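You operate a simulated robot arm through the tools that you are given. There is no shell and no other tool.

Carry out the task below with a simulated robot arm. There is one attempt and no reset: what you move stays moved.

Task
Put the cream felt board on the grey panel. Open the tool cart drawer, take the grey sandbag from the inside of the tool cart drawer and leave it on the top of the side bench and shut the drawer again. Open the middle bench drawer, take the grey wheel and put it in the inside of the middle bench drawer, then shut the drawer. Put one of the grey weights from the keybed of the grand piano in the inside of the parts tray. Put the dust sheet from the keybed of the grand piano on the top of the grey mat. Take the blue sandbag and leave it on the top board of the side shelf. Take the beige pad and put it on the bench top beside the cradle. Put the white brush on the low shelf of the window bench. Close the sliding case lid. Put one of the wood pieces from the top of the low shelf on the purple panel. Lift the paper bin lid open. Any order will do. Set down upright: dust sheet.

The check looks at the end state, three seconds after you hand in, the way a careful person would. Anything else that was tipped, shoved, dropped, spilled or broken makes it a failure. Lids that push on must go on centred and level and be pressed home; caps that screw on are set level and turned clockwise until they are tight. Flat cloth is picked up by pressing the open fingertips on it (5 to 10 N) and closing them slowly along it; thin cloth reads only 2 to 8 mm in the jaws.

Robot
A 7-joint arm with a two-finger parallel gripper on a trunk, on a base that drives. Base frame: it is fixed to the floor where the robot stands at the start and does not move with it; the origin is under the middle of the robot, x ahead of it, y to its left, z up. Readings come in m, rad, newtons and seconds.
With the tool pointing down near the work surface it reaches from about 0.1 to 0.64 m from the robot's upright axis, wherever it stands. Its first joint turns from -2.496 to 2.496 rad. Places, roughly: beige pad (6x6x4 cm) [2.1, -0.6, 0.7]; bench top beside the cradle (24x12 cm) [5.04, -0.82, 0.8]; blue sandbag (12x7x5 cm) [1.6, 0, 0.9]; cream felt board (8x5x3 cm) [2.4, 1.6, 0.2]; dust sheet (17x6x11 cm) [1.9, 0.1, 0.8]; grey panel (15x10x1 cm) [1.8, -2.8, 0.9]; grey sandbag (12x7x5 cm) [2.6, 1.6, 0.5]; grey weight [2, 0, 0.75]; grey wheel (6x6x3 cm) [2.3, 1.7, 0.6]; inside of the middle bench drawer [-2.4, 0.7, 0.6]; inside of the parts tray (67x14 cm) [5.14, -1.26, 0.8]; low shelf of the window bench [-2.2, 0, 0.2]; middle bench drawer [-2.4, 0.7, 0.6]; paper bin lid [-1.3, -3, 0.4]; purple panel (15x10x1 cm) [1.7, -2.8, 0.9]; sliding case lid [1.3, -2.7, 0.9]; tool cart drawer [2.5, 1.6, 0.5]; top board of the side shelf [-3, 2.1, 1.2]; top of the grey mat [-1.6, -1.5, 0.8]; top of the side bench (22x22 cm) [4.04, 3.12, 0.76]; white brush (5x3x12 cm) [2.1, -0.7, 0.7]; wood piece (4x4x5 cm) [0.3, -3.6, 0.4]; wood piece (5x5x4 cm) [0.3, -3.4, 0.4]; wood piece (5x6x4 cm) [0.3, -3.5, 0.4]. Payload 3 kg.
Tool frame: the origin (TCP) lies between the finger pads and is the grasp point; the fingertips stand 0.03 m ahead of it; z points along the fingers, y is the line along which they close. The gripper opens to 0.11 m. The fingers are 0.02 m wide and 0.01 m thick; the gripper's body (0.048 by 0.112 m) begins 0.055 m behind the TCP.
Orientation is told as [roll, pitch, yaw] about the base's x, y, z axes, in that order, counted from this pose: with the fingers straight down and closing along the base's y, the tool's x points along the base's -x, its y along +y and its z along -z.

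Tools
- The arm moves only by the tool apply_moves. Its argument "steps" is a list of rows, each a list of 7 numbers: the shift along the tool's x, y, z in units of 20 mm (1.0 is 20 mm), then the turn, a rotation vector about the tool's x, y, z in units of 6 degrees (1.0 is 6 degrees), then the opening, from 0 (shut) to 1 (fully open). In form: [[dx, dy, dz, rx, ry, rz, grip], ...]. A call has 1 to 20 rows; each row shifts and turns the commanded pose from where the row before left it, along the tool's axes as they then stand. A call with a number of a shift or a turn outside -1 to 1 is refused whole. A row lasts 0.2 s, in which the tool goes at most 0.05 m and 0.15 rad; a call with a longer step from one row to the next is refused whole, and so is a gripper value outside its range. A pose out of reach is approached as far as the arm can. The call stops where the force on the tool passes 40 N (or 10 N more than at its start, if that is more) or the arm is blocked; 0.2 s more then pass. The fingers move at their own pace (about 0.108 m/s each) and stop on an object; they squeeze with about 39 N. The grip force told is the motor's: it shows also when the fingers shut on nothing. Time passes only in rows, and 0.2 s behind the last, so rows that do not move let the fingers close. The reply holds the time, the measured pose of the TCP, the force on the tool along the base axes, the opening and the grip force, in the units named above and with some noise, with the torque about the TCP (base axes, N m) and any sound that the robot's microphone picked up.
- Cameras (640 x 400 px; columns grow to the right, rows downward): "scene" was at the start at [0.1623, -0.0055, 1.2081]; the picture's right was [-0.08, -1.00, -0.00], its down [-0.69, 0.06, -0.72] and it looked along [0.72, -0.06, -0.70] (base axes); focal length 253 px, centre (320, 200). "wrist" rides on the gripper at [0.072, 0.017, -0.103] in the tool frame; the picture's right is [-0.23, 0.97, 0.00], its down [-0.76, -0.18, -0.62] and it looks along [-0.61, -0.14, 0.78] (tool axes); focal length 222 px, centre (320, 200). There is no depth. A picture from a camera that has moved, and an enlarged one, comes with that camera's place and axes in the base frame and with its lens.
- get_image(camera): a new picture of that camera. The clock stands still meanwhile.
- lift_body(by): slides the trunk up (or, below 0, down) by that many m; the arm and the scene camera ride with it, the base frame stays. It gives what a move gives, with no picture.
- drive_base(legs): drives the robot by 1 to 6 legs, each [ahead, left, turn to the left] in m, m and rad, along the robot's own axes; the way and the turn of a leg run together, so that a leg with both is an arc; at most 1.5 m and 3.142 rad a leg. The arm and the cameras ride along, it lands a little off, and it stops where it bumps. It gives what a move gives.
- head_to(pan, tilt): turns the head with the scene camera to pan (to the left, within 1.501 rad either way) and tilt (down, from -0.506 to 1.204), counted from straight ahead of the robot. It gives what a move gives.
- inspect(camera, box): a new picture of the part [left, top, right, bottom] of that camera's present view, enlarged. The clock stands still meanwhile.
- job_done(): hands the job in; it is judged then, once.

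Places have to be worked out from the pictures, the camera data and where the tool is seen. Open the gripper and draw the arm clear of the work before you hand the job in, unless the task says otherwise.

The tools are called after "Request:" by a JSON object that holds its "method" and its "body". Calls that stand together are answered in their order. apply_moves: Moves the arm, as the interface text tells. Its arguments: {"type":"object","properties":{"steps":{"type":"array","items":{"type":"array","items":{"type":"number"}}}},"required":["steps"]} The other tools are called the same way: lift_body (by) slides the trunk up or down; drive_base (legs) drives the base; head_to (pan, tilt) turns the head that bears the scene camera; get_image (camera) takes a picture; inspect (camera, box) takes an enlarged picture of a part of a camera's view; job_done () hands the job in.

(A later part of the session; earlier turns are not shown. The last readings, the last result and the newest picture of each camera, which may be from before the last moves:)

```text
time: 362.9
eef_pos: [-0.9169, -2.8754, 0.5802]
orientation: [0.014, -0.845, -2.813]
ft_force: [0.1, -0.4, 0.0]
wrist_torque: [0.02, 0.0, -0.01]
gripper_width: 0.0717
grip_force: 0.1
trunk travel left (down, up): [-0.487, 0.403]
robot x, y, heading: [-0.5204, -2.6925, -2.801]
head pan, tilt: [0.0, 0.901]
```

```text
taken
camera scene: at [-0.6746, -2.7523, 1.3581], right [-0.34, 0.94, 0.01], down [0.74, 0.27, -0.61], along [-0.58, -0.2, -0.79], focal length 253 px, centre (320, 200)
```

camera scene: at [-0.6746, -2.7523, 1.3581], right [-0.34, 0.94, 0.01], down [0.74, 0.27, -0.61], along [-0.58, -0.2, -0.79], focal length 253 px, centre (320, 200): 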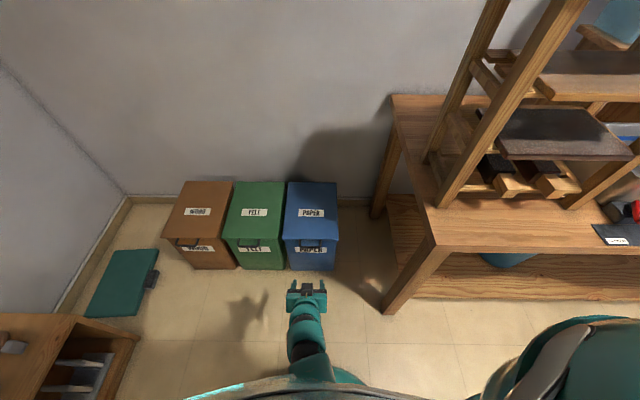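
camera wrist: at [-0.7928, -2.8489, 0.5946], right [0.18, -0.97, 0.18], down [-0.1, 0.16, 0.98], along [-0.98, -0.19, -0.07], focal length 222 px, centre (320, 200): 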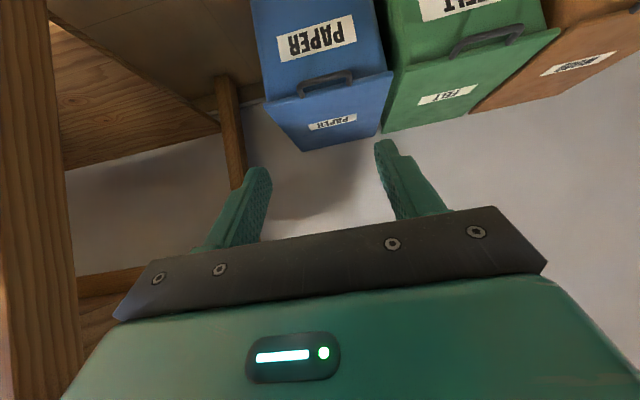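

I can see the blue bin's bow handle from both cameras. Zooming in on both.

Request:
{"method": "inspect", "body": {"camera": "wrist", "box": [240, 20, 420, 160]}}

Request:
{"method": "inspect", "body": {"camera": "scene", "box": [260, 170, 360, 290]}}

```text
2.86 times, centred on (330, 90) of wrist
camera zoom: at [-0.7928, -2.8489, 0.5946], right [0.18, -0.97, 0.18], down [-0.1, 0.16, 0.98], along [-0.98, -0.19, -0.07], focal length 635 px, centre (291, 514)
```

zoom: 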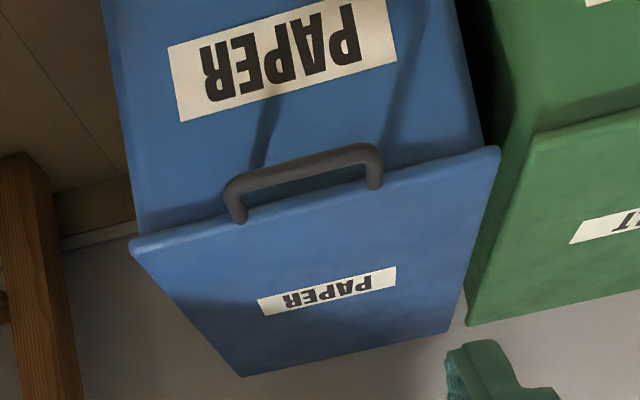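

```text
3.33 times, centred on (310, 230) of scene
camera zoom: at [-0.6746, -2.7523, 1.3581], right [-0.34, 0.94, 0.01], down [0.74, 0.27, -0.61], along [-0.58, -0.2, -0.79], focal length 843 px, centre (353, 100)
```

zoom: 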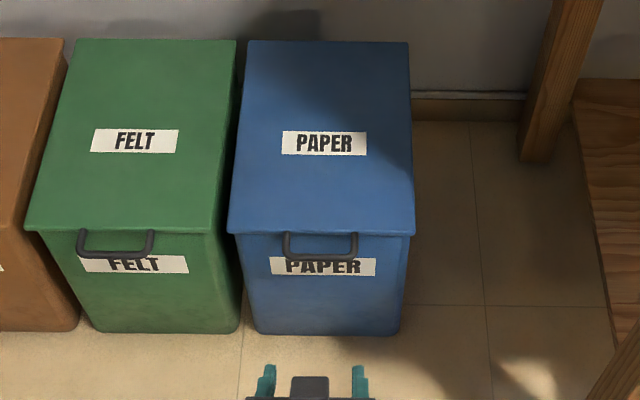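

The handle bar is at about (−1.147, −2.96, 0.362) and the hinge about 0.37 m behind it. I'll point the tool horizontally with the fingers closing vertically, as I did with the drawer handle.

Request:
{"method": "lift_body", "body": {"by": -0.06}}

Request:
{"method": "apply_moves", "body": {"steps": [[-0.661, 0, 0.75, 0, 0, 0, 0.45], [-0.661, 0, 0.75, 0, 0, 0, 0.45], [-0.661, 0, 0.75, 0, 0, 0, 0.45], [0, 0, 0, 0, -1, 0, 0.45], [0, 0, 0, 0, -1, 0, 0.45], [0, 0, 0, 0, -1, 0, 0.45], [0, 0, 0, 0, -1, 0, 0.45], [0, 0, 0, 0, -1, 0, 0.45], [0, 0, 0, 0, -1, 0, 0.45], [0, 0, 0, 0, -0.9, 0, 0.45]]}}

Request:
{"method": "apply_moves", "body": {"steps": [[0, 0, 0, 0, 0, 1, 0.45], [0, 0, 0, 0, 0, 1, 0.45], [0, 0, 0, 0, 0, 1, 0.45], [0, 0, 0, 0, 0, 1, 0.45], [0, 0, 0, 0, 0, 1, 0.45], [0, 0, 0, 0, 0, 1, 0.45], [0, 0, 0, 0, 0, 1, 0.45], [0, 0, 0, 0, 0, 1, 0.45], [0, 0, 0, 0, 0, 1, 0.45], [0, 0, 0, 0, 0, 1, 0.45], [0, 0, 0, 0, 0, 1, 0.45], [0, 0, 0, 0, 0, 1, 0.45], [0, 0, 0, 0, 0, 1, 0.45], [0, 0, 0, 0, 0, 1, 0.45], [0, 0, 0, 0, 0, 1, 0.45]]}}

Request:
{"method": "get_image", "body": {"camera": "wrist"}}

Request:
{"method": "get_image", "body": {"camera": "scene"}}

```text
time: 363.9
eef_pos: [-0.9158, -2.871, 0.5144]
orientation: [0.006, -0.835, -2.807]
ft_force: [-0.4, 0.7, 0.1]
wrist_torque: [-0.02, 0.02, 0.01]
gripper_width: 0.0716
grip_force: 0.0
trunk travel left (down, up): [-0.427, 0.463]
robot x, y, heading: [-0.5225, -2.6943, -2.798]
head pan, tilt: [0.0, 0.901]
```

```text
time: 366.1
eef_pos: [-0.9663, -2.8892, 0.5227]
orientation: [1.693, -1.561, 1.792]
ft_force: [0.3, 0.3, 0.2]
wrist_torque: [-0.01, -0.02, 0.03]
gripper_width: 0.0495
grip_force: 0.1
trunk travel left (down, up): [-0.427, 0.463]
robot x, y, heading: [-0.5192, -2.6898, -2.801]
head pan, tilt: [0.0, 0.901]
```

```text
time: 369.3
eef_pos: [-0.9407, -2.9655, 0.6169]
orientation: [1.57, 0.009, 1.912]
ft_force: [0.2, -0.3, 0.4]
wrist_torque: [-0.01, 0.03, -0.01]
gripper_width: 0.0496
grip_force: 0.1
out of reach, approached as far as the arm can: row 12, 13, 14, 15
trunk travel left (down, up): [-0.427, 0.463]
robot x, y, heading: [-0.5199, -2.6971, -2.796]
head pan, tilt: [0.0, 0.901]
```

```text
taken
camera wrist: at [-0.8202, -2.9979, 0.633], right [-0.08, 0.22, 0.97], down [0.33, 0.92, -0.18], along [-0.94, 0.31, -0.15], focal length 222 px, centre (320, 200)
```

wrist: 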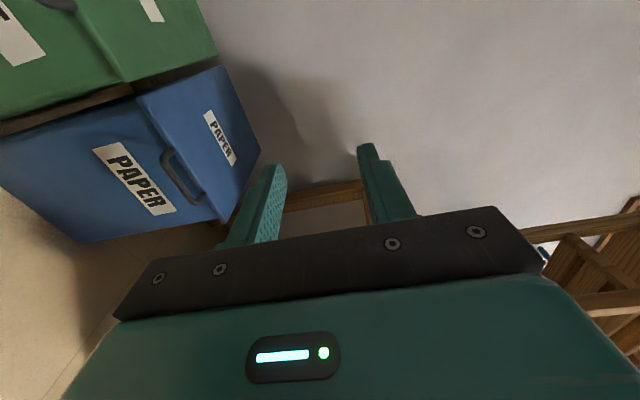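

```text
taken
camera scene: at [-0.6662, -2.7434, 1.2998], right [-0.34, 0.94, 0.0], down [0.74, 0.26, -0.62], along [-0.59, -0.21, -0.78], focal length 253 px, centre (320, 200)
```

scene: 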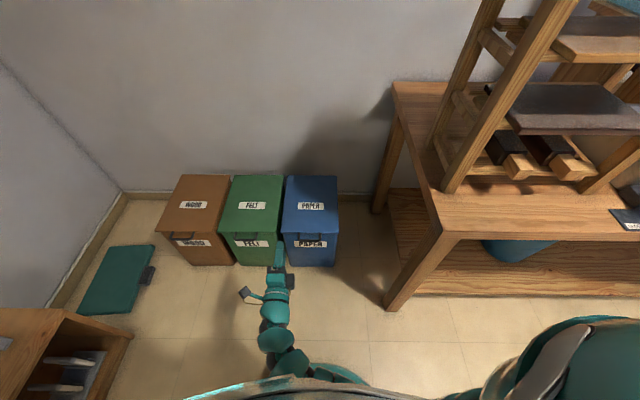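

The orientation is right but the tool drifted up and left. I'll bring it to the bar's height and lateral position.

Request:
{"method": "apply_moves", "body": {"steps": [[-1, -1, 0, 0, 0, 0, 0.45], [-1, -1, 0, 0, 0, 0, 0.45], [-1, -1, 0, 0, 0, 0, 0.45], [-0.7, -1, 0, 0, 0, 0, 0.45], [0, -1, 0, 0, 0, 0, 0.45], [0, -1, 0, 0, 0, 0, 0.45], [0, -1, 0, 0, 0, 0, 0.45], [0, -1, 0, 0, 0, 0, 0.45], [0, -1, 0, 0, 0, 0, 0.45], [0, -1, 0, 0, 0, 0, 0.45], [0, -1, 0, 0, 0, 0, 0.45], [0, -1, 0, 0, 0, 0, 0.45], [0, -0.7, 0, 0, 0, 0, 0.45]]}}

Request:
{"method": "get_image", "body": {"camera": "wrist"}}

Request:
{"method": "inspect", "body": {"camera": "scene", "box": [240, 160, 380, 320]}}

```text
time: 372.1
eef_pos: [-0.9454, -2.9584, 0.6083]
orientation: [1.569, 0.006, 1.911]
ft_force: [0.6, 0.9, 0.6]
wrist_torque: [-0.02, 0.02, 0.0]
gripper_width: 0.0494
grip_force: 0.0
out of reach, approached as far as the arm can: row 1, 2, 3, 4, 5, 6, 7, 8, 9, 10, 11, 12, 13
trunk travel left (down, up): [-0.427, 0.463]
robot x, y, heading: [-0.5213, -2.6911, -2.797]
head pan, tilt: [0.0, 0.901]
```

```text
taken
camera wrist: at [-0.8229, -2.9913, 0.6255], right [-0.08, 0.22, 0.97], down [0.33, 0.93, -0.18], along [-0.94, 0.31, -0.15], focal length 222 px, centre (320, 200)
```

wrist: 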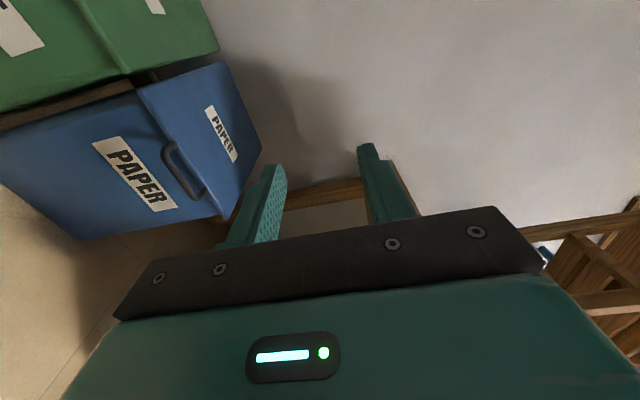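

```text
2.50 times, centred on (310, 240) of scene
camera zoom: at [-0.6664, -2.7427, 1.2998], right [-0.34, 0.94, 0.0], down [0.74, 0.26, -0.62], along [-0.59, -0.21, -0.78], focal length 632 px, centre (345, 100)
```

zoom: 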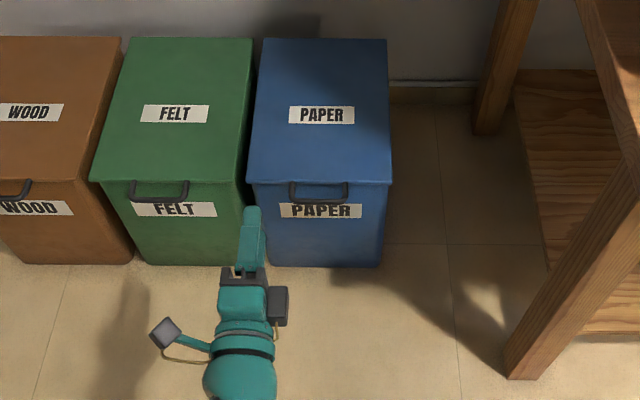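

The arm is at a joint limit in this pose. I'll try moving forward and right first, then down in smaller pieces.

Request:
{"method": "apply_moves", "body": {"steps": [[0, 0, 1, 0, 0, 0, 0.45], [0, 0, 1, 0, 0, 0, 0.45], [0, 0, 1, 0, 0, 0, 0.45], [0, -1, 0, 0, 0, 0, 0.45], [0, -1, 0, 0, 0, 0, 0.45], [0, -1, 0, 0, 0, 0, 0.45], [-1, 0, 0, 0, 0, 0, 0.45], [-1, 0, 0, 0, 0, 0, 0.45]]}}

```text
time: 373.9
eef_pos: [-1.0147, -2.9404, 0.6084]
orientation: [1.568, 0.008, 1.91]
ft_force: [-0.8, 0.2, 0.3]
wrist_torque: [0.01, -0.02, 0.0]
gripper_width: 0.0495
grip_force: 0.0
out of reach, approached as far as the arm can: row 4, 5, 6
trunk travel left (down, up): [-0.427, 0.463]
robot x, y, heading: [-0.5209, -2.6871, -2.796]
head pan, tilt: [0.0, 0.901]
```

Rolled, the arm can't get low here. I'll switch to a simpler hook: unroll, keep the tool horizontal with closed fingers, and lift the bar from below.

Request:
{"method": "apply_moves", "body": {"steps": [[0, 0, 0, 0, 0, -1, 0.2], [0, 0, 0, 0, 0, -1, 0], [0, 0, 0, 0, 0, -1, 0], [0, 0, 0, 0, 0, -1, 0], [0, 0, 0, 0, 0, -1, 0], [0, 0, 0, 0, 0, -1, 0], [0, 0, 0, 0, 0, -1, 0], [0, 0, 0, 0, 0, -1, 0], [0, 0, 0, 0, 0, -1, 0], [0, 0, 0, 0, 0, -1, 0], [0, 0, 0, 0, 0, -1, 0], [0, 0, 0, 0, 0, -1, 0], [0, 0, 0, 0, 0, -1, 0], [0, 0, 0, 0, 0, -1, 0], [0, 0, 0, 0, 0, -1, 0]]}}

Request:
{"method": "get_image", "body": {"camera": "wrist"}}

```text
time: 377.1
eef_pos: [-1.0146, -2.9412, 0.6095]
orientation: [1.344, -1.564, 2.138]
ft_force: [0.0, -0.6, -0.1]
wrist_torque: [-0.02, -0.03, 0.0]
gripper_width: 0.0001
grip_force: 37.4
trunk travel left (down, up): [-0.427, 0.463]
robot x, y, heading: [-0.5214, -2.6917, -2.802]
head pan, tilt: [0.0, 0.901]
```

```text
taken
camera wrist: at [-0.9106, -2.9228, 0.5367], right [0.33, -0.92, 0.23], down [0.53, 0.38, 0.76], along [-0.79, -0.12, 0.6], focal length 222 px, centre (320, 200)
```

wrist: 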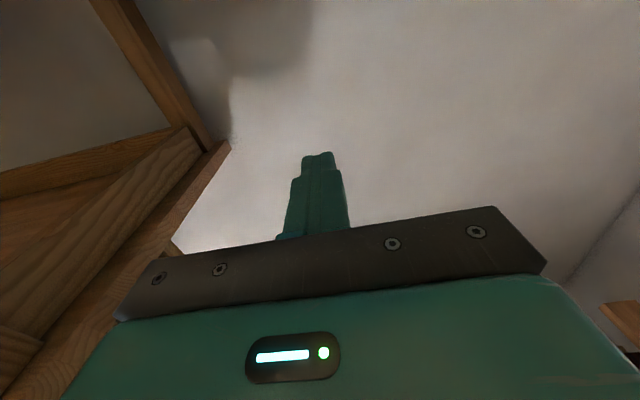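

The tool is horizontal and the fingers closed. Lowering to just below bar height and centring laterally.

Request:
{"method": "apply_moves", "body": {"steps": [[1, -0.8, 0, 0, 0, 0, 0], [1, -0.8, 0, 0, 0, 0, 0], [1, 0, 0, 0, 0, 0, 0], [1, 0, 0, 0, 0, 0, 0], [1, 0, 0, 0, 0, 0, 0], [1, 0, 0, 0, 0, 0, 0], [1, 0, 0, 0, 0, 0, 0], [1, 0, 0, 0, 0, 0, 0], [1, 0, 0, 0, 0, 0, 0], [1, 0, 0, 0, 0, 0, 0], [1, 0, 0, 0, 0, 0, 0], [1, 0, 0, 0, 0, 0, 0]]}}

Request:
{"method": "get_image", "body": {"camera": "wrist"}}

Request:
{"method": "inspect", "body": {"camera": "scene", "box": [240, 160, 380, 320]}}

```text
time: 379.7
eef_pos: [-1.0248, -2.9126, 0.3673]
orientation: [1.206, -1.563, 2.276]
ft_force: [0.3, -1.1, 0.2]
wrist_torque: [0.02, -0.04, -0.02]
gripper_width: 0.0
grip_force: 37.8
trunk travel left (down, up): [-0.427, 0.463]
robot x, y, heading: [-0.5234, -2.6919, -2.797]
head pan, tilt: [0.0, 0.901]
```

```text
taken
camera wrist: at [-0.9208, -2.8939, 0.2952], right [0.32, -0.92, 0.23], down [0.52, 0.38, 0.76], along [-0.79, -0.12, 0.6], focal length 222 px, centre (320, 200)
```

wrist: 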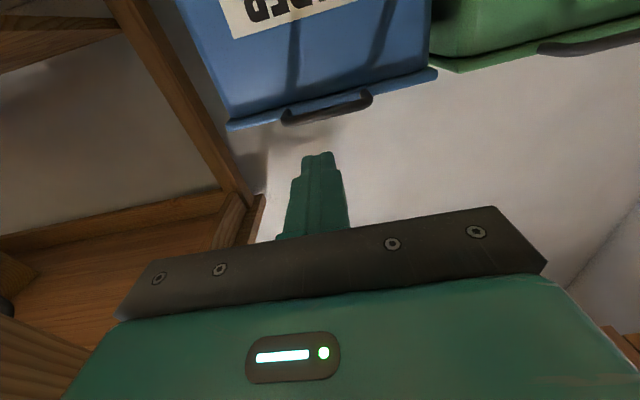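

```text
2.50 times, centred on (310, 240) of scene
camera zoom: at [-0.6667, -2.743, 1.2997], right [-0.34, 0.94, 0.0], down [0.74, 0.26, -0.62], along [-0.58, -0.21, -0.78], focal length 632 px, centre (345, 100)
```

zoom: 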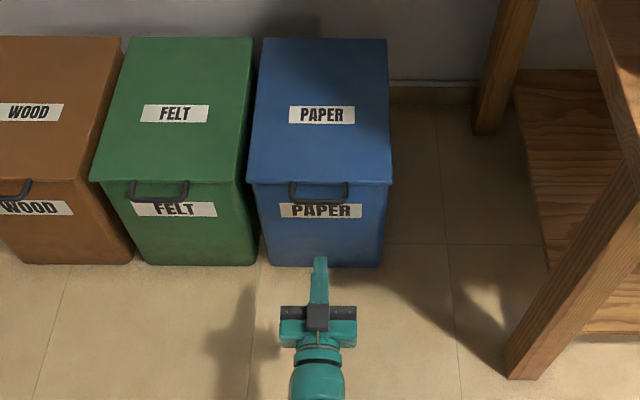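

The fingers are lined up with the handle centre. I'll drop to 0.34 m, drive forward 10 cm, and check that the fingers go under the bar.

Request:
{"method": "apply_moves", "body": {"steps": [[0.7, 0, 0, 0, 0, 0, 0], [0.75, 0.1, 0, 0, 0, 0, 0]]}}

Request:
{"method": "drive_base", "body": {"legs": [[0.09, 0, 0]]}}

Request:
{"method": "get_image", "body": {"camera": "wrist"}}

Request:
{"method": "inspect", "body": {"camera": "scene", "box": [240, 160, 380, 320]}}

```text
time: 380.3
eef_pos: [-1.0233, -2.9028, 0.3593]
orientation: [1.394, -1.562, 2.091]
ft_force: [0.2, 0.5, -0.3]
wrist_torque: [0.01, -0.01, 0.03]
gripper_width: 0.0003
grip_force: 38.3
out of reach, approached as far as the arm can: row 1, 2
trunk travel left (down, up): [-0.427, 0.463]
robot x, y, heading: [-0.5192, -2.6943, -2.806]
head pan, tilt: [0.0, 0.901]
```

```text
time: 381.4
eef_pos: [-1.1094, -2.9319, 0.3606]
orientation: [1.329, -1.562, 2.153]
ft_force: [-0.2, 0.1, -0.7]
wrist_torque: [0.01, -0.01, 0.02]
gripper_width: 0.0
grip_force: 37.8
trunk travel left (down, up): [-0.427, 0.463]
robot x, y, heading: [-0.6085, -2.7201, -2.802]
head pan, tilt: [0.0, 0.901]
```

```text
taken
camera wrist: at [-1.0056, -2.914, 0.2874], right [0.33, -0.92, 0.24], down [0.52, 0.38, 0.76], along [-0.79, -0.12, 0.6], focal length 222 px, centre (320, 200)
```

wrist: 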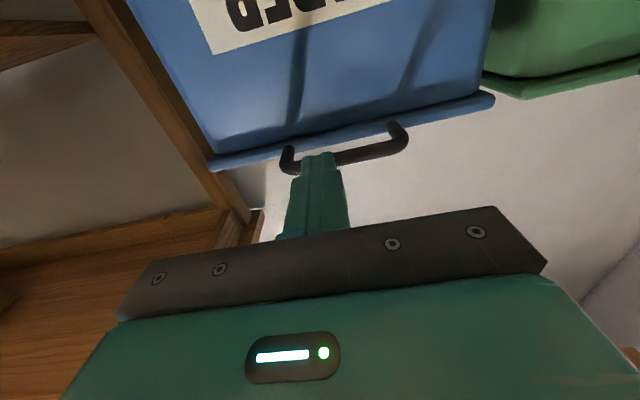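

```text
2.50 times, centred on (310, 240) of scene
camera zoom: at [-0.7522, -2.7734, 1.2998], right [-0.34, 0.94, 0.0], down [0.74, 0.26, -0.62], along [-0.58, -0.21, -0.78], focal length 632 px, centre (345, 100)
```

zoom: 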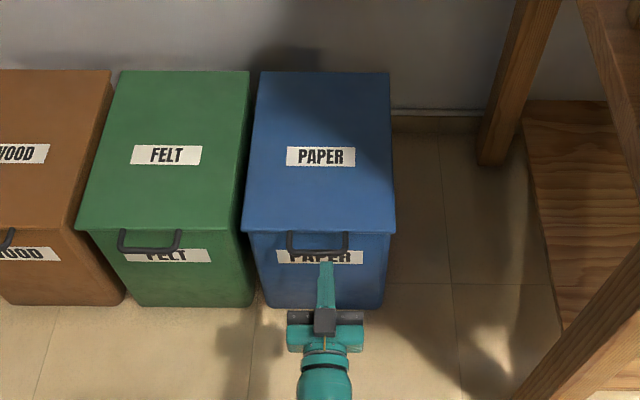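

The arm's at its lower limit, so I'll drop the trunk 3.5 cm, then slide the fingers under the bar.

Request:
{"method": "lift_body", "body": {"by": -0.035}}

Request:
{"method": "apply_moves", "body": {"steps": [[0, 0.4, 0.6, 0, 0, 0, 0], [0, 0, 0.6, 0, 0, 0, 0], [0, 0, 0.4, 0, 0, 0, 0]]}}

Request:
{"method": "get_image", "body": {"camera": "wrist"}}

Request:
{"method": "inspect", "body": {"camera": "scene", "box": [260, 200, 360, 300]}}

```text
time: 382.2
eef_pos: [-1.1087, -2.9323, 0.3261]
orientation: [1.364, -1.562, 2.119]
ft_force: [0.0, 0.5, 0.3]
wrist_torque: [-0.01, 0.02, 0.0]
gripper_width: 0.0
grip_force: 38.2
trunk travel left (down, up): [-0.392, 0.498]
robot x, y, heading: [-0.606, -2.721, -2.799]
head pan, tilt: [0.0, 0.901]
```

```text
time: 383.0
eef_pos: [-1.1337, -2.948, 0.3376]
orientation: [1.395, -1.564, 2.09]
ft_force: [0.9, -0.4, -0.2]
wrist_torque: [0.01, 0.03, 0.02]
gripper_width: 0.0004
grip_force: 38.0
out of reach, approached as far as the arm can: row 1, 2
trunk travel left (down, up): [-0.392, 0.498]
robot x, y, heading: [-0.6067, -2.7237, -2.797]
head pan, tilt: [0.0, 0.901]
```

```text
taken
camera wrist: at [-1.031, -2.9288, 0.2644], right [0.33, -0.92, 0.23], down [0.52, 0.38, 0.76], along [-0.79, -0.13, 0.6], focal length 222 px, centre (320, 200)
```

wrist: 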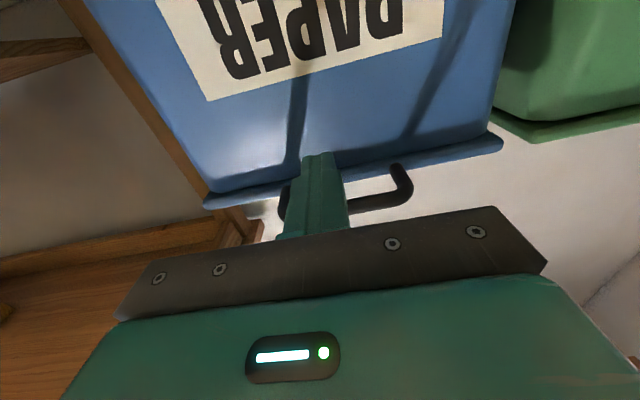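

```text
4.00 times, centred on (310, 250) of scene
camera zoom: at [-0.7521, -2.7736, 1.2648], right [-0.34, 0.94, 0.0], down [0.74, 0.26, -0.62], along [-0.58, -0.21, -0.78], focal length 1012 px, centre (360, 0)
```

zoom: 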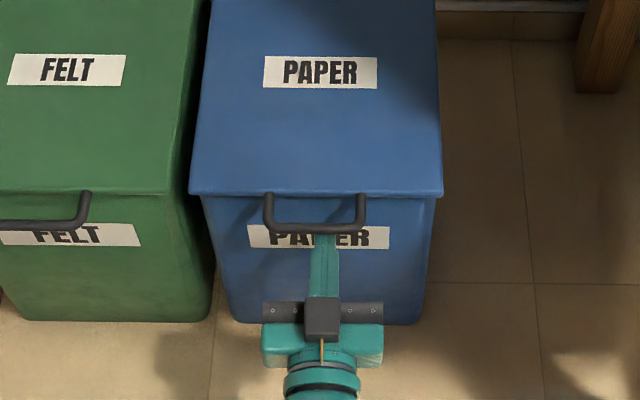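

The fingers are under the bar. Now I'll lift along the lid's arc, mostly up at first with a little forward.

Request:
{"method": "apply_moves", "body": {"steps": [[-0.6, 0, 0, 0, 0, 0, 0], [-0.9, 0, 0.05, 0, 0, 0, 0], [-0.9, 0, 0.1, 0, 0, 0, 0], [-0.9, 0, 0.15, 0, 0, 0, 0], [-0.9, 0, 0.2, 0, 0, 0, 0], [-0.9, 0, 0.25, 0, 0, 0, 0], [-0.9, 0, 0.3, 0, 0, 0, 0], [-0.9, 0, 0.35, 0, 0, 0, 0]]}}

Request:
{"method": "get_image", "body": {"camera": "wrist"}}

Request:
{"method": "get_image", "body": {"camera": "scene"}}

```text
time: 384.7
eef_pos: [-1.158, -2.9679, 0.4539]
orientation: [1.122, -1.564, 2.355]
ft_force: [12.8, 9.5, 2.7]
wrist_torque: [0.14, 0.2, -0.25]
gripper_width: 0.0
grip_force: 38.0
out of reach, approached as far as the arm can: row 4, 5, 7, 8
trunk travel left (down, up): [-0.392, 0.498]
robot x, y, heading: [-0.6045, -2.7247, -2.802]
head pan, tilt: [0.0, 0.901]
stopped in row 8: the force on the tool passed its limit at 53 N (the readings are from after the stop); the commanded pose is now the measured one
```

```text
taken
camera wrist: at [-1.0545, -2.9492, 0.3808], right [0.32, -0.92, 0.23], down [0.53, 0.38, 0.76], along [-0.79, -0.12, 0.6], focal length 222 px, centre (320, 200)
```

wrist: 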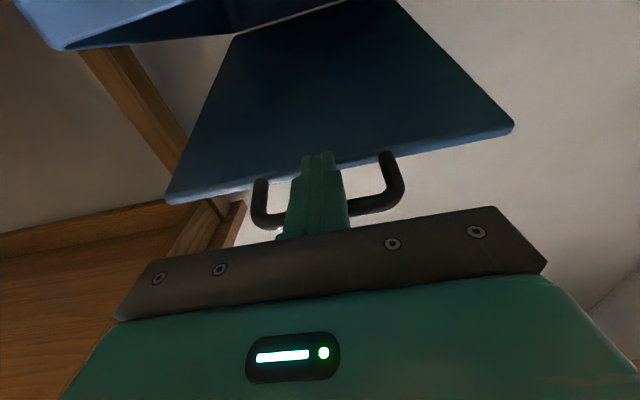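

```text
taken
camera scene: at [-0.7513, -2.7728, 1.2649], right [-0.34, 0.94, 0.0], down [0.74, 0.26, -0.62], along [-0.59, -0.21, -0.78], focal length 253 px, centre (320, 200)
```

scene: 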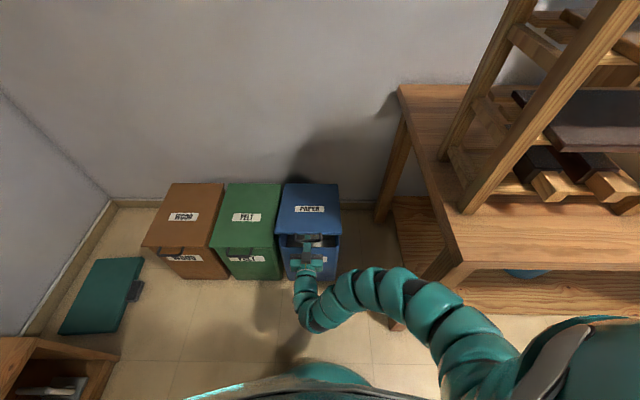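

The lid is up about 18° and the fingertip now pokes the lid's front edge. I'll draw back a bit so only the bar rests on the finger, and pitch the tool down along with the lid as it rotates.

Request:
{"method": "apply_moves", "body": {"steps": [[0, 0, -0.5, 0, 0, 0, 0], [0, 0, -0.4, 0, 1, 0, 0], [0, 0, 0, 0, 1, 0, 0], [0, 0, 0, 0, 1, 0, 0]]}}

Request:
{"method": "get_image", "body": {"camera": "wrist"}}

```text
time: 385.7
eef_pos: [-1.1277, -3.0111, 0.4504]
orientation: [0.022, -1.252, -2.824]
ft_force: [0.8, 0.6, -0.7]
wrist_torque: [-0.05, 0.06, 0.03]
gripper_width: 0.0
grip_force: 37.8
out of reach, approached as far as the arm can: row 1, 2, 3, 4
trunk travel left (down, up): [-0.392, 0.498]
robot x, y, heading: [-0.6075, -2.7218, -2.796]
head pan, tilt: [0.0, 0.901]
```

```text
taken
camera wrist: at [-1.0092, -2.9874, 0.4139], right [0.26, -0.94, 0.22], down [0.27, 0.29, 0.92], along [-0.93, -0.17, 0.33], focal length 222 px, centre (320, 200)
```

wrist: 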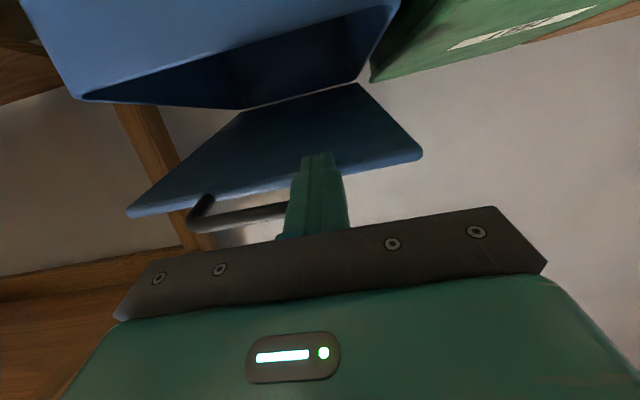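

Force on the tool is almost zero though the lid is still tilted, so the hinge may hold by itself. I'll withdraw slowly and watch whether the lid stays.

Request:
{"method": "apply_moves", "body": {"steps": [[0, 0, -0.5, 0, 0, 0, 0], [0, 0, -1, 0, 0, 0, 0], [0, 0, -1, 0, 0, 0, 0], [0, 0, -1, 0, 0, 0, 0]]}}

Request:
{"method": "get_image", "body": {"camera": "wrist"}}

Request:
{"method": "get_image", "body": {"camera": "scene"}}

```text
time: 386.7
eef_pos: [-1.0809, -3.0231, 0.4421]
orientation: [0.024, -1.255, -2.83]
ft_force: [0.7, 0.3, 0.9]
wrist_torque: [-0.03, 0.03, 0.02]
gripper_width: 0.0001
grip_force: 37.4
out of reach, approached as far as the arm can: row 1, 2, 3, 4
trunk travel left (down, up): [-0.392, 0.498]
robot x, y, heading: [-0.6038, -2.7199, -2.801]
head pan, tilt: [0.0, 0.901]
```

```text
taken
camera wrist: at [-0.9608, -2.9995, 0.4053], right [0.25, -0.94, 0.22], down [0.27, 0.29, 0.92], along [-0.93, -0.17, 0.33], focal length 222 px, centre (320, 200)
```

wrist: 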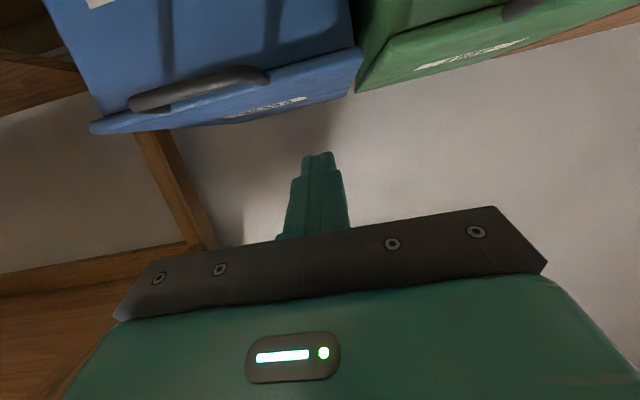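

```text
taken
camera scene: at [-0.752, -2.7732, 1.2648], right [-0.34, 0.94, 0.0], down [0.74, 0.26, -0.62], along [-0.58, -0.21, -0.78], focal length 253 px, centre (320, 200)
```

scene: 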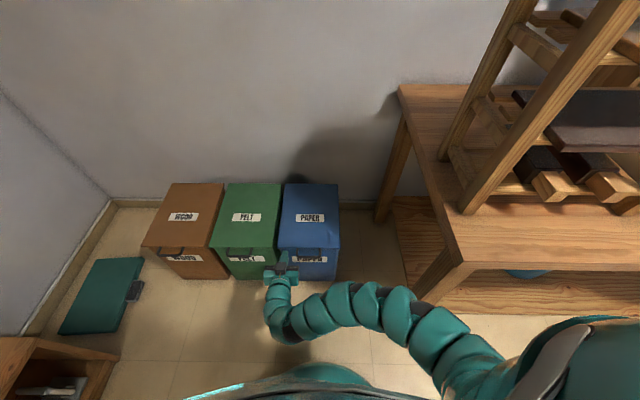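

The lid fell back gently closed, so it needs continuous holding. A better way is to grip the bar from above: tool down, fingers closing front-to-back, one finger inside the bow, and carry it along the arc. I'll back off and re-orient.

Request:
{"method": "drive_base", "body": {"legs": [[-0.2, 0, 0]]}}

Request:
{"method": "lift_body", "body": {"by": 0.13}}

Request:
{"method": "apply_moves", "body": {"steps": [[0, 0, 0, 0, 1, 0, 0.3], [0, 0, 0, 0, 1, 0, 0.3], [0, 0, 0, 0, 1, 0, 0.3], [0, 0, 0, 0, 1, 0, 0.3], [0, 0, 0, 0, 1, 0, 0.3], [0, 0, 0, 0, 1, 0, 0.3], [0, 0, 0, 0, 1, 0, 0.3], [0, 0, 0, 0, 1, 0, 0.3], [0, 0, 0, 0, 1, 0, 0.3], [0, 0, 0, 0, 1, 0, 0.3], [0, 0, 0, 0, 1, 0, 0.3], [0, 0, 0, 0, 1, 0, 0.3]]}}

Request:
{"method": "get_image", "body": {"camera": "scene"}}

```text
time: 388.3
eef_pos: [-0.8986, -2.9572, 0.4423]
orientation: [0.022, -1.254, -2.827]
ft_force: [-1.0, 0.5, 0.7]
wrist_torque: [0.01, 0.0, -0.02]
gripper_width: 0.0
grip_force: 37.7
trunk travel left (down, up): [-0.392, 0.498]
robot x, y, heading: [-0.4205, -2.657, -2.8]
head pan, tilt: [0.0, 0.901]
```

```text
time: 389.9
eef_pos: [-0.899, -2.9577, 0.5724]
orientation: [0.021, -1.254, -2.828]
ft_force: [0.5, -0.5, 0.1]
wrist_torque: [0.01, 0.04, 0.01]
gripper_width: 0.0
grip_force: 37.5
trunk travel left (down, up): [-0.522, 0.368]
robot x, y, heading: [-0.4257, -2.655, -2.801]
head pan, tilt: [0.0, 0.901]
```

```text
time: 392.5
eef_pos: [-0.9064, -2.9793, 0.5534]
orientation: [0.008, 0.005, -2.804]
ft_force: [0.2, -0.2, -0.4]
wrist_torque: [0.01, -0.01, -0.01]
gripper_width: 0.033
grip_force: 0.1
out of reach, approached as far as the arm can: row 1, 2, 3, 4
trunk travel left (down, up): [-0.522, 0.368]
robot x, y, heading: [-0.4244, -2.6588, -2.801]
head pan, tilt: [0.0, 0.901]
```

```text
taken
camera scene: at [-0.5694, -2.7086, 1.3947], right [-0.34, 0.94, 0.0], down [0.74, 0.26, -0.62], along [-0.59, -0.21, -0.78], focal length 253 px, centre (320, 200)
```

scene: 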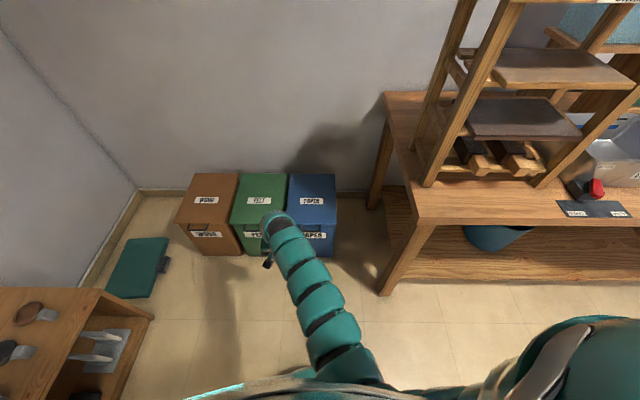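

Tool is vertical. Rotating 90° so the fingers close front-to-back, then tucking in to the spot where the bar will be after driving forward.

Request:
{"method": "apply_moves", "body": {"steps": [[0, 0, 0, 0, 0, 1, 0.4], [0, 0, 0, 0, 0, 1, 0.4], [0, 0, 0, 0, 0, 1, 0.4], [0, 0, 0, 0, 0, 1, 0.4], [0, 0, 0, 0, 0, 1, 0.4], [0, 0, 0, 0, 0, 1, 0.4], [0, 0, 0, 0, 0, 1, 0.4], [0, 0, 0, 0, 0, 1, 0.4], [0, 0, 0, 0, 0, 1, 0.4], [0, 0, 0, 0, 0, 1, 0.4], [0, 0, 0, 0, 0, 1, 0.4], [0, 0, 0, 0, 0, 1, 0.4], [0, 0, 0, 0, 0, 1, 0.4], [0, 0, 0, 0, 0, 1, 0.4], [0, 0, 0, 0, 0, 1, 0.4]]}}

Request:
{"method": "apply_moves", "body": {"steps": [[-0.5, -1, 0, 0, 0, 0, 0.4], [-0.5, -1, 0, 0, 0, 0, 0.4], [-0.5, -1, 0, 0, 0, 0, 0.4], [-0.5, -1, 0, 0, 0, 0, 0.4], [-0.5, -1, 0, 0, 0, 0, 0.4], [-0.5, -1, 0, 0, 0, 0, 0.4], [-0.5, -1, 0, 0, 0, 0, 0.4], [-0.5, -1, 0, 0, 0, 0, 0.4], [-0.5, -1, 0, 0, 0, 0, 0.4], [-0.5, -1, 0, 0, 0, 0, 0.4]]}}

Request:
{"method": "get_image", "body": {"camera": "wrist"}}

```text
time: 395.7
eef_pos: [-0.906, -2.9786, 0.5536]
orientation: [-0.001, 0.008, 1.905]
ft_force: [-0.2, 0.5, -0.4]
wrist_torque: [-0.01, 0.01, 0.03]
gripper_width: 0.044
grip_force: 0.0
trunk travel left (down, up): [-0.522, 0.368]
robot x, y, heading: [-0.4254, -2.6606, -2.8]
head pan, tilt: [0.0, 0.901]
```

```text
time: 397.9
eef_pos: [-0.7976, -2.8903, 0.4582]
orientation: [-0.006, 0.006, 1.904]
ft_force: [0.5, 0.2, 0.0]
wrist_torque: [0.01, 0.02, 0.0]
gripper_width: 0.044
grip_force: 0.1
out of reach, approached as far as the arm can: row 2, 3, 4, 5, 6, 7, 8, 9, 10
trunk travel left (down, up): [-0.522, 0.368]
robot x, y, heading: [-0.4251, -2.6554, -2.8]
head pan, tilt: [0.0, 0.901]
```

```text
taken
camera wrist: at [-0.7898, -2.9629, 0.5618], right [-0.99, -0.11, -0.01], down [-0.09, 0.78, 0.62], along [-0.06, 0.62, -0.78], focal length 222 px, centre (320, 200)
```

wrist: 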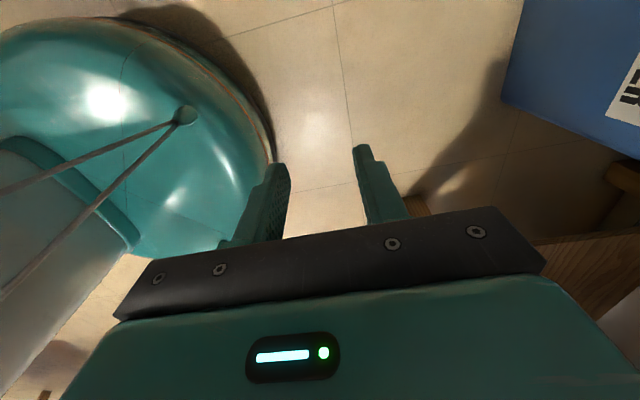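

The tool won't tuck closer than about 0.43 m, so I'll place the base so the bar lies at about 0.46 m ahead and do the last part of the swing by driving. First centre laterally, then drive forward.

Request:
{"method": "apply_moves", "body": {"steps": [[-0.7, 0.5, 0, 0, 0, 0, 0.4], [-0.7, 0.5, 0, 0, 0, 0, 0.4], [-0.7, 0, 0, 0, 0, 0, 0.4], [-0.6, 0, 0, 0, 0, 0, 0.4]]}}

Request:
{"method": "drive_base", "body": {"legs": [[0.31, 0, 0]]}}

Request:
{"method": "get_image", "body": {"camera": "wrist"}}

Request:
{"method": "get_image", "body": {"camera": "scene"}}

```text
time: 398.9
eef_pos: [-0.8371, -2.8486, 0.4517]
orientation: [-0.002, 0.007, 1.908]
ft_force: [-0.5, 0.3, -0.4]
wrist_torque: [0.0, 0.02, 0.0]
gripper_width: 0.044
grip_force: 0.0
out of reach, approached as far as the arm can: row 3, 4
trunk travel left (down, up): [-0.522, 0.368]
robot x, y, heading: [-0.4219, -2.6581, -2.798]
head pan, tilt: [0.0, 0.901]
```

```text
time: 400.9
eef_pos: [-1.126, -2.9532, 0.4522]
orientation: [-0.003, 0.008, 1.908]
ft_force: [-1.5, -0.3, -0.6]
wrist_torque: [0.03, -0.04, -0.02]
gripper_width: 0.0439
grip_force: 0.1
trunk travel left (down, up): [-0.522, 0.368]
robot x, y, heading: [-0.7154, -2.7582, -2.801]
head pan, tilt: [0.0, 0.901]
```

```text
taken
camera wrist: at [-1.1192, -3.0258, 0.5545], right [-0.99, -0.11, 0.0], down [-0.09, 0.78, 0.62], along [-0.06, 0.62, -0.79], focal length 222 px, centre (320, 200)
```

wrist: 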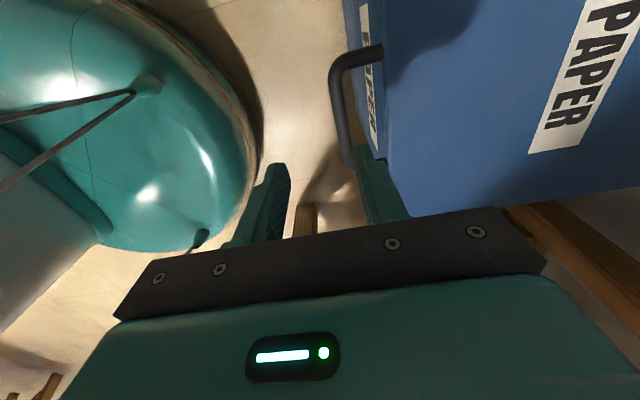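

```text
taken
camera scene: at [-0.8606, -2.8117, 1.3947], right [-0.34, 0.94, 0.0], down [0.74, 0.26, -0.62], along [-0.58, -0.21, -0.78], focal length 253 px, centre (320, 200)
```

scene: 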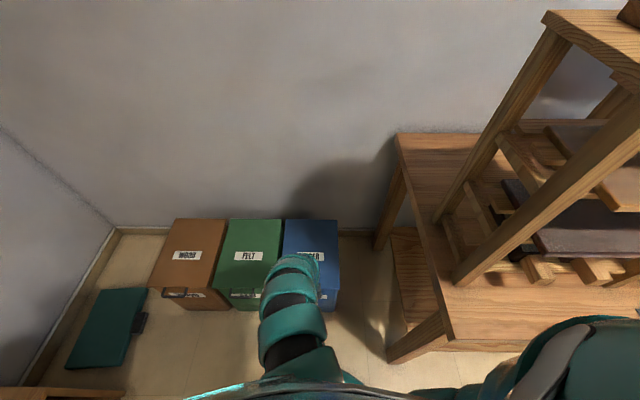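

I see the bow clearly; the bar centre is at about (−1.149, −2.966). I'll align over it with a narrow opening.

Request:
{"method": "apply_moves", "body": {"steps": [[0.1, 0.7, 0, 0, 0, 0, 0.29], [0.1, 0.6, 0, 0, 0, 0, 0.29], [0, 0, 0, 0, 0, 0, 0.29]]}}

Request:
{"method": "get_image", "body": {"camera": "wrist"}}

```text
time: 401.7
eef_pos: [-1.1495, -2.9657, 0.4529]
orientation: [-0.001, 0.007, 1.906]
ft_force: [-0.4, -0.2, 0.4]
wrist_torque: [0.0, -0.02, 0.02]
gripper_width: 0.0317
grip_force: 0.2
trunk travel left (down, up): [-0.522, 0.368]
robot x, y, heading: [-0.7143, -2.7639, -2.8]
head pan, tilt: [0.0, 0.901]
```

```text
taken
camera wrist: at [-1.1419, -3.0389, 0.5558], right [-0.99, -0.11, 0.0], down [-0.09, 0.78, 0.62], along [-0.06, 0.61, -0.79], focal length 222 px, centre (320, 200)
```

wrist: 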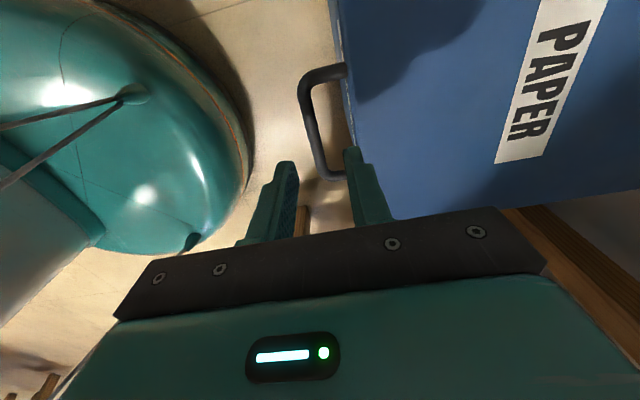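

The bar is about 8 mm closer to me than the tool centre. I'll shift back 5 mm and descend around it.

Request:
{"method": "apply_moves", "body": {"steps": [[0, -0.3, 0, 0, 0, 0, 0.29], [0, 0, 1, 0, 0, 0, 0.29], [0, 0, 1, 0, 0, 0, 0.29], [0, 0, 0.8, 0, 0, 0, 0.29]]}}

Request:
{"method": "get_image", "body": {"camera": "wrist"}}

```text
time: 402.7
eef_pos: [-1.1441, -2.9618, 0.3953]
orientation: [-0.003, 0.006, 1.908]
ft_force: [-0.6, 0.0, 0.3]
wrist_torque: [0.03, 0.02, 0.0]
gripper_width: 0.0318
grip_force: 0.0
trunk travel left (down, up): [-0.522, 0.368]
robot x, y, heading: [-0.7083, -2.7633, -2.798]
head pan, tilt: [0.0, 0.901]
```

```text
taken
camera wrist: at [-1.1367, -3.035, 0.4983], right [-0.99, -0.11, 0.0], down [-0.09, 0.78, 0.62], along [-0.06, 0.62, -0.79], focal length 222 px, centre (320, 200)
```

wrist: 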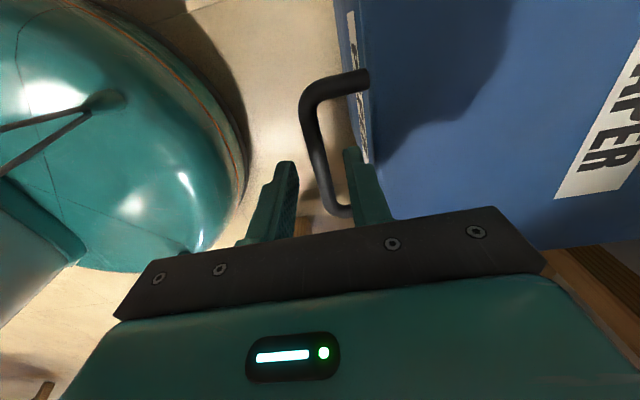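

The bar now passes between the fingers with the right finger just inside the bow. I'll descend 2.2 cm more and close.

Request:
{"method": "apply_moves", "body": {"steps": [[0, 0, 0.6, 0, 0, 0, 0.29], [0, 0, 0.5, 0, 0, 0, 0.29], [0, 0, 0, 0, 0, 0, 0.1], [0, 0, 0, 0, 0, 0, 0], [0, 0, 0, 0, 0, 0, 0]]}}

Request:
{"method": "get_image", "body": {"camera": "wrist"}}

```text
time: 403.9
eef_pos: [-1.1444, -2.9625, 0.374]
orientation: [-0.003, 0.008, 1.907]
ft_force: [4.4, 2.7, -0.6]
wrist_torque: [0.17, 0.02, 0.52]
gripper_width: 0.0106
grip_force: 45.0
trunk travel left (down, up): [-0.522, 0.368]
robot x, y, heading: [-0.7125, -2.761, -2.807]
head pan, tilt: [0.0, 0.901]
```

```text
taken
camera wrist: at [-1.1373, -3.0362, 0.4765], right [-0.99, -0.11, -0.01], down [-0.09, 0.78, 0.62], along [-0.06, 0.62, -0.79], focal length 222 px, centre (320, 200)
```

wrist: 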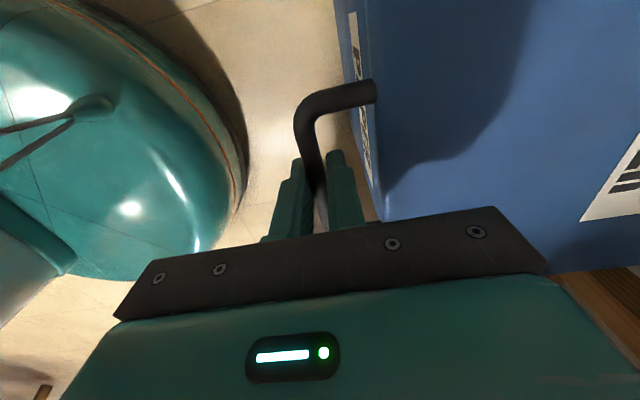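

The bar is firmly gripped. I'll carry it along the hinge arc (radius 0.371 m), first to 30°.

Request:
{"method": "apply_moves", "body": {"steps": [[0, 0.025, -0.971, 0, 0, 0, 0], [0, 0.076, -0.968, 0, 0, 0, 0], [0, 0.127, -0.963, 0, 0, 0, 0], [0, 0.177, -0.955, 0, 0, 0, 0], [0, 0.227, -0.944, 0, 0, 0, 0], [0, 0.276, -0.931, 0, 0, 0, 0], [0, 0.324, -0.916, 0, 0, 0, 0], [0, 0.372, -0.896, 0, 0, 0, 0], [0, 0.418, -0.877, 0, 0, 0, 0], [0, 0.463, -0.853, 0, 0, 0, 0]]}}

Request:
{"method": "get_image", "body": {"camera": "wrist"}}

Request:
{"method": "get_image", "body": {"camera": "scene"}}

```text
time: 405.6
eef_pos: [-1.1658, -2.9709, 0.5087]
orientation: [-0.011, 0.008, 1.911]
ft_force: [8.9, 7.4, 1.4]
wrist_torque: [0.36, -0.23, 0.29]
gripper_width: 0.0104
grip_force: 44.7
trunk travel left (down, up): [-0.522, 0.368]
robot x, y, heading: [-0.7116, -2.7621, -2.801]
head pan, tilt: [0.0, 0.901]
stopped in row 8: the force on the tool passed its limit at 42 N (the readings are from after the stop); the commanded pose is now the measured one
```

```text
taken
camera wrist: at [-1.1587, -3.0442, 0.6113], right [-0.99, -0.11, -0.01], down [-0.09, 0.78, 0.62], along [-0.06, 0.62, -0.78], focal length 222 px, centre (320, 200)
```

wrist: 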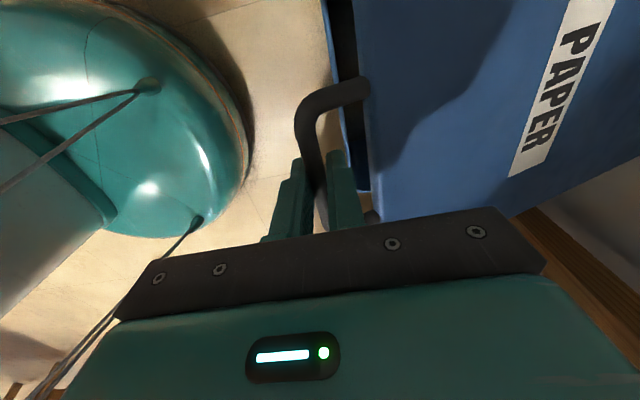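

```text
taken
camera scene: at [-0.8598, -2.8108, 1.3947], right [-0.34, 0.94, 0.0], down [0.74, 0.26, -0.62], along [-0.59, -0.21, -0.78], focal length 253 px, centre (320, 200)
```

scene: 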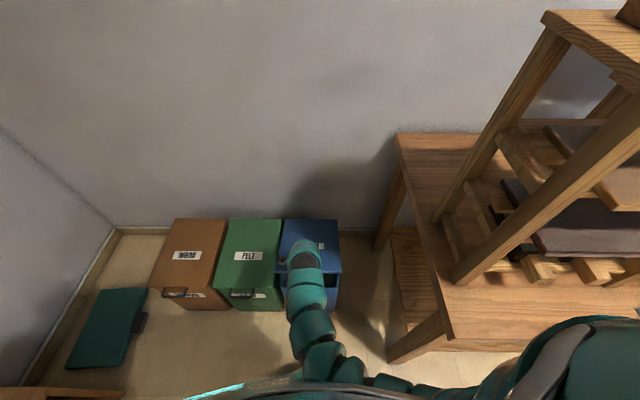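

Some outward force: my arc is bending back slightly too early. I'll continue with a bit less forward motion per step.

Request:
{"method": "apply_moves", "body": {"steps": [[0, 0.1, -0.6, 0, 0, 0, 0], [0, 0.2, -0.6, 0, 0, 0, 0], [0, 0.22, -0.6, 0, 0, 0, 0], [0, 0.25, -0.6, 0, 0, 0, 0]]}}

```text
time: 406.8
eef_pos: [-1.1852, -2.9782, 0.5583]
orientation: [0.002, 0.011, 1.907]
ft_force: [-14.5, -10.0, -9.7]
wrist_torque: [-0.42, 0.19, 0.27]
gripper_width: 0.0104
grip_force: 45.1
trunk travel left (down, up): [-0.522, 0.368]
robot x, y, heading: [-0.7124, -2.7628, -2.801]
head pan, tilt: [0.0, 0.901]
stopped in row 4: the force on the tool passed its limit at 43 N (the readings are from after the stop); the commanded pose is now the measured one
```

Now it pulls the other way, so the effective hinge radius is nearer 0.33 m. I'll continue in smaller calls, correcting with the force readings.

Request:
{"method": "apply_moves", "body": {"steps": [[0, 0.45, -0.6, 0, 0, 0, 0], [0, 0.42, -0.59, 0, 0, 0, 0], [0, 0.44, -0.57, 0, 0, 0, 0]]}}

```text
time: 407.6
eef_pos: [-1.2069, -2.9848, 0.5943]
orientation: [-0.004, 0.006, 1.913]
ft_force: [20.5, 10.7, 14.1]
wrist_torque: [0.44, -0.26, 0.2]
gripper_width: 0.0106
grip_force: 45.4
trunk travel left (down, up): [-0.522, 0.368]
robot x, y, heading: [-0.7161, -2.7639, -2.801]
head pan, tilt: [0.0, 0.901]
```

The force is purely radial (about 2 mm too tight), which fits a radius near 0.38 m. I'll correct outward slightly and continue.

Request:
{"method": "apply_moves", "body": {"steps": [[0, 0.33, -0.66, 0, 0, 0, 0], [0, 0.44, -0.58, 0, 0, 0, 0], [0, 0.46, -0.56, 0, 0, 0, 0]]}}

Request:
{"method": "get_image", "body": {"camera": "wrist"}}

```text
time: 408.4
eef_pos: [-1.2337, -2.9936, 0.6293]
orientation: [0.001, 0.009, 1.91]
ft_force: [7.9, 0.9, 6.0]
wrist_torque: [0.03, 0.06, 0.14]
gripper_width: 0.0105
grip_force: 44.9
trunk travel left (down, up): [-0.522, 0.368]
robot x, y, heading: [-0.7158, -2.7591, -2.797]
head pan, tilt: [0.0, 0.901]
```

```text
taken
camera wrist: at [-1.225, -3.0669, 0.7326], right [-0.99, -0.11, 0.0], down [-0.09, 0.78, 0.62], along [-0.07, 0.61, -0.79], focal length 222 px, centre (320, 200)
```

wrist: 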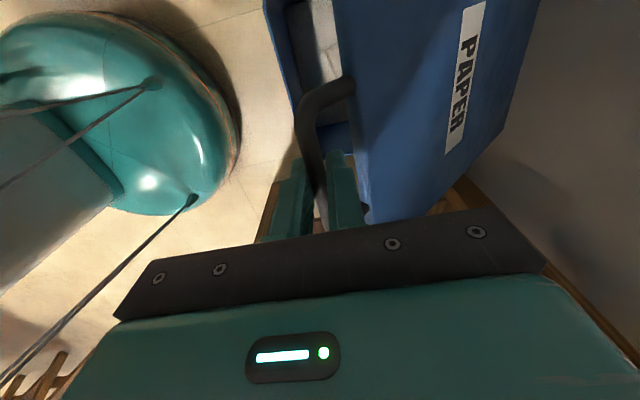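

Good — about 41° open and the fit is right. Continuing.

Request:
{"method": "apply_moves", "body": {"steps": [[0, 0.47, -0.55, 0, 0, 0, 0], [0, 0.512, -0.521, 0, 0, 0, 0], [0, 0.531, -0.5, 0, 0, 0, 0], [0, 0.55, -0.48, 0, 0, 0, 0]]}}

```text
time: 409.4
eef_pos: [-1.2706, -3.0063, 0.6691]
orientation: [-0.004, 0.008, 1.911]
ft_force: [-4.1, -10.6, -10.4]
wrist_torque: [-0.11, -0.06, 0.11]
gripper_width: 0.0102
grip_force: 45.0
trunk travel left (down, up): [-0.522, 0.368]
robot x, y, heading: [-0.7087, -2.7593, -2.8]
head pan, tilt: [0.0, 0.901]
```

Tracking well at about 50°. Continuing with a slight inward correction.

Request:
{"method": "apply_moves", "body": {"steps": [[0, 0.6, -0.43, 0, 0, 0, 0], [0, 0.585, -0.436, 0, 0, 0, 0], [0, 0.602, -0.413, 0, 0, 0, 0]]}}

```text
time: 410.2
eef_pos: [-1.3067, -3.0184, 0.6961]
orientation: [0.0, 0.008, 1.91]
ft_force: [3.9, -4.6, 1.9]
wrist_torque: [-0.56, -0.07, 0.08]
gripper_width: 0.0105
grip_force: 44.9
trunk travel left (down, up): [-0.522, 0.368]
robot x, y, heading: [-0.7157, -2.759, -2.802]
head pan, tilt: [0.0, 0.901]
```

The lid is about 57° open and the arm is at full tool-down reach. I'll open the fingers just enough to cage the bar loosely, then push it back by driving the base forward.

Request:
{"method": "apply_moves", "body": {"steps": [[0, 0, 0, 0, 0, 0, 0.25], [0, 0, 0, 0, 0, 0, 0.25]]}}

Request:
{"method": "drive_base", "body": {"legs": [[0.04, 0, 0]]}}

Request:
{"method": "get_image", "body": {"camera": "wrist"}}

```text
time: 410.8
eef_pos: [-1.3055, -3.0172, 0.6954]
orientation: [0.001, 0.008, 1.907]
ft_force: [1.1, 1.9, -0.3]
wrist_torque: [0.08, 0.0, 0.04]
gripper_width: 0.028
grip_force: 0.6
trunk travel left (down, up): [-0.522, 0.368]
robot x, y, heading: [-0.7104, -2.7566, -2.798]
head pan, tilt: [0.0, 0.901]
```

```text
time: 411.7
eef_pos: [-1.3426, -3.0316, 0.6976]
orientation: [0.006, 0.008, 1.909]
ft_force: [2.3, -1.1, 18.5]
wrist_torque: [-1.58, 2.28, 0.16]
gripper_width: 0.0304
grip_force: 45.2
trunk travel left (down, up): [-0.522, 0.368]
robot x, y, heading: [-0.7514, -2.7766, -2.799]
head pan, tilt: [0.0, 0.901]
```

```text
taken
camera wrist: at [-1.3342, -3.105, 0.8007], right [-0.99, -0.11, 0.0], down [-0.09, 0.78, 0.62], along [-0.07, 0.61, -0.79], focal length 222 px, centre (320, 200)
```

wrist: 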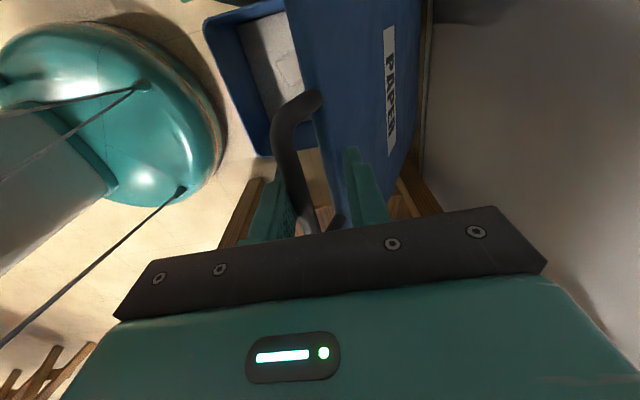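

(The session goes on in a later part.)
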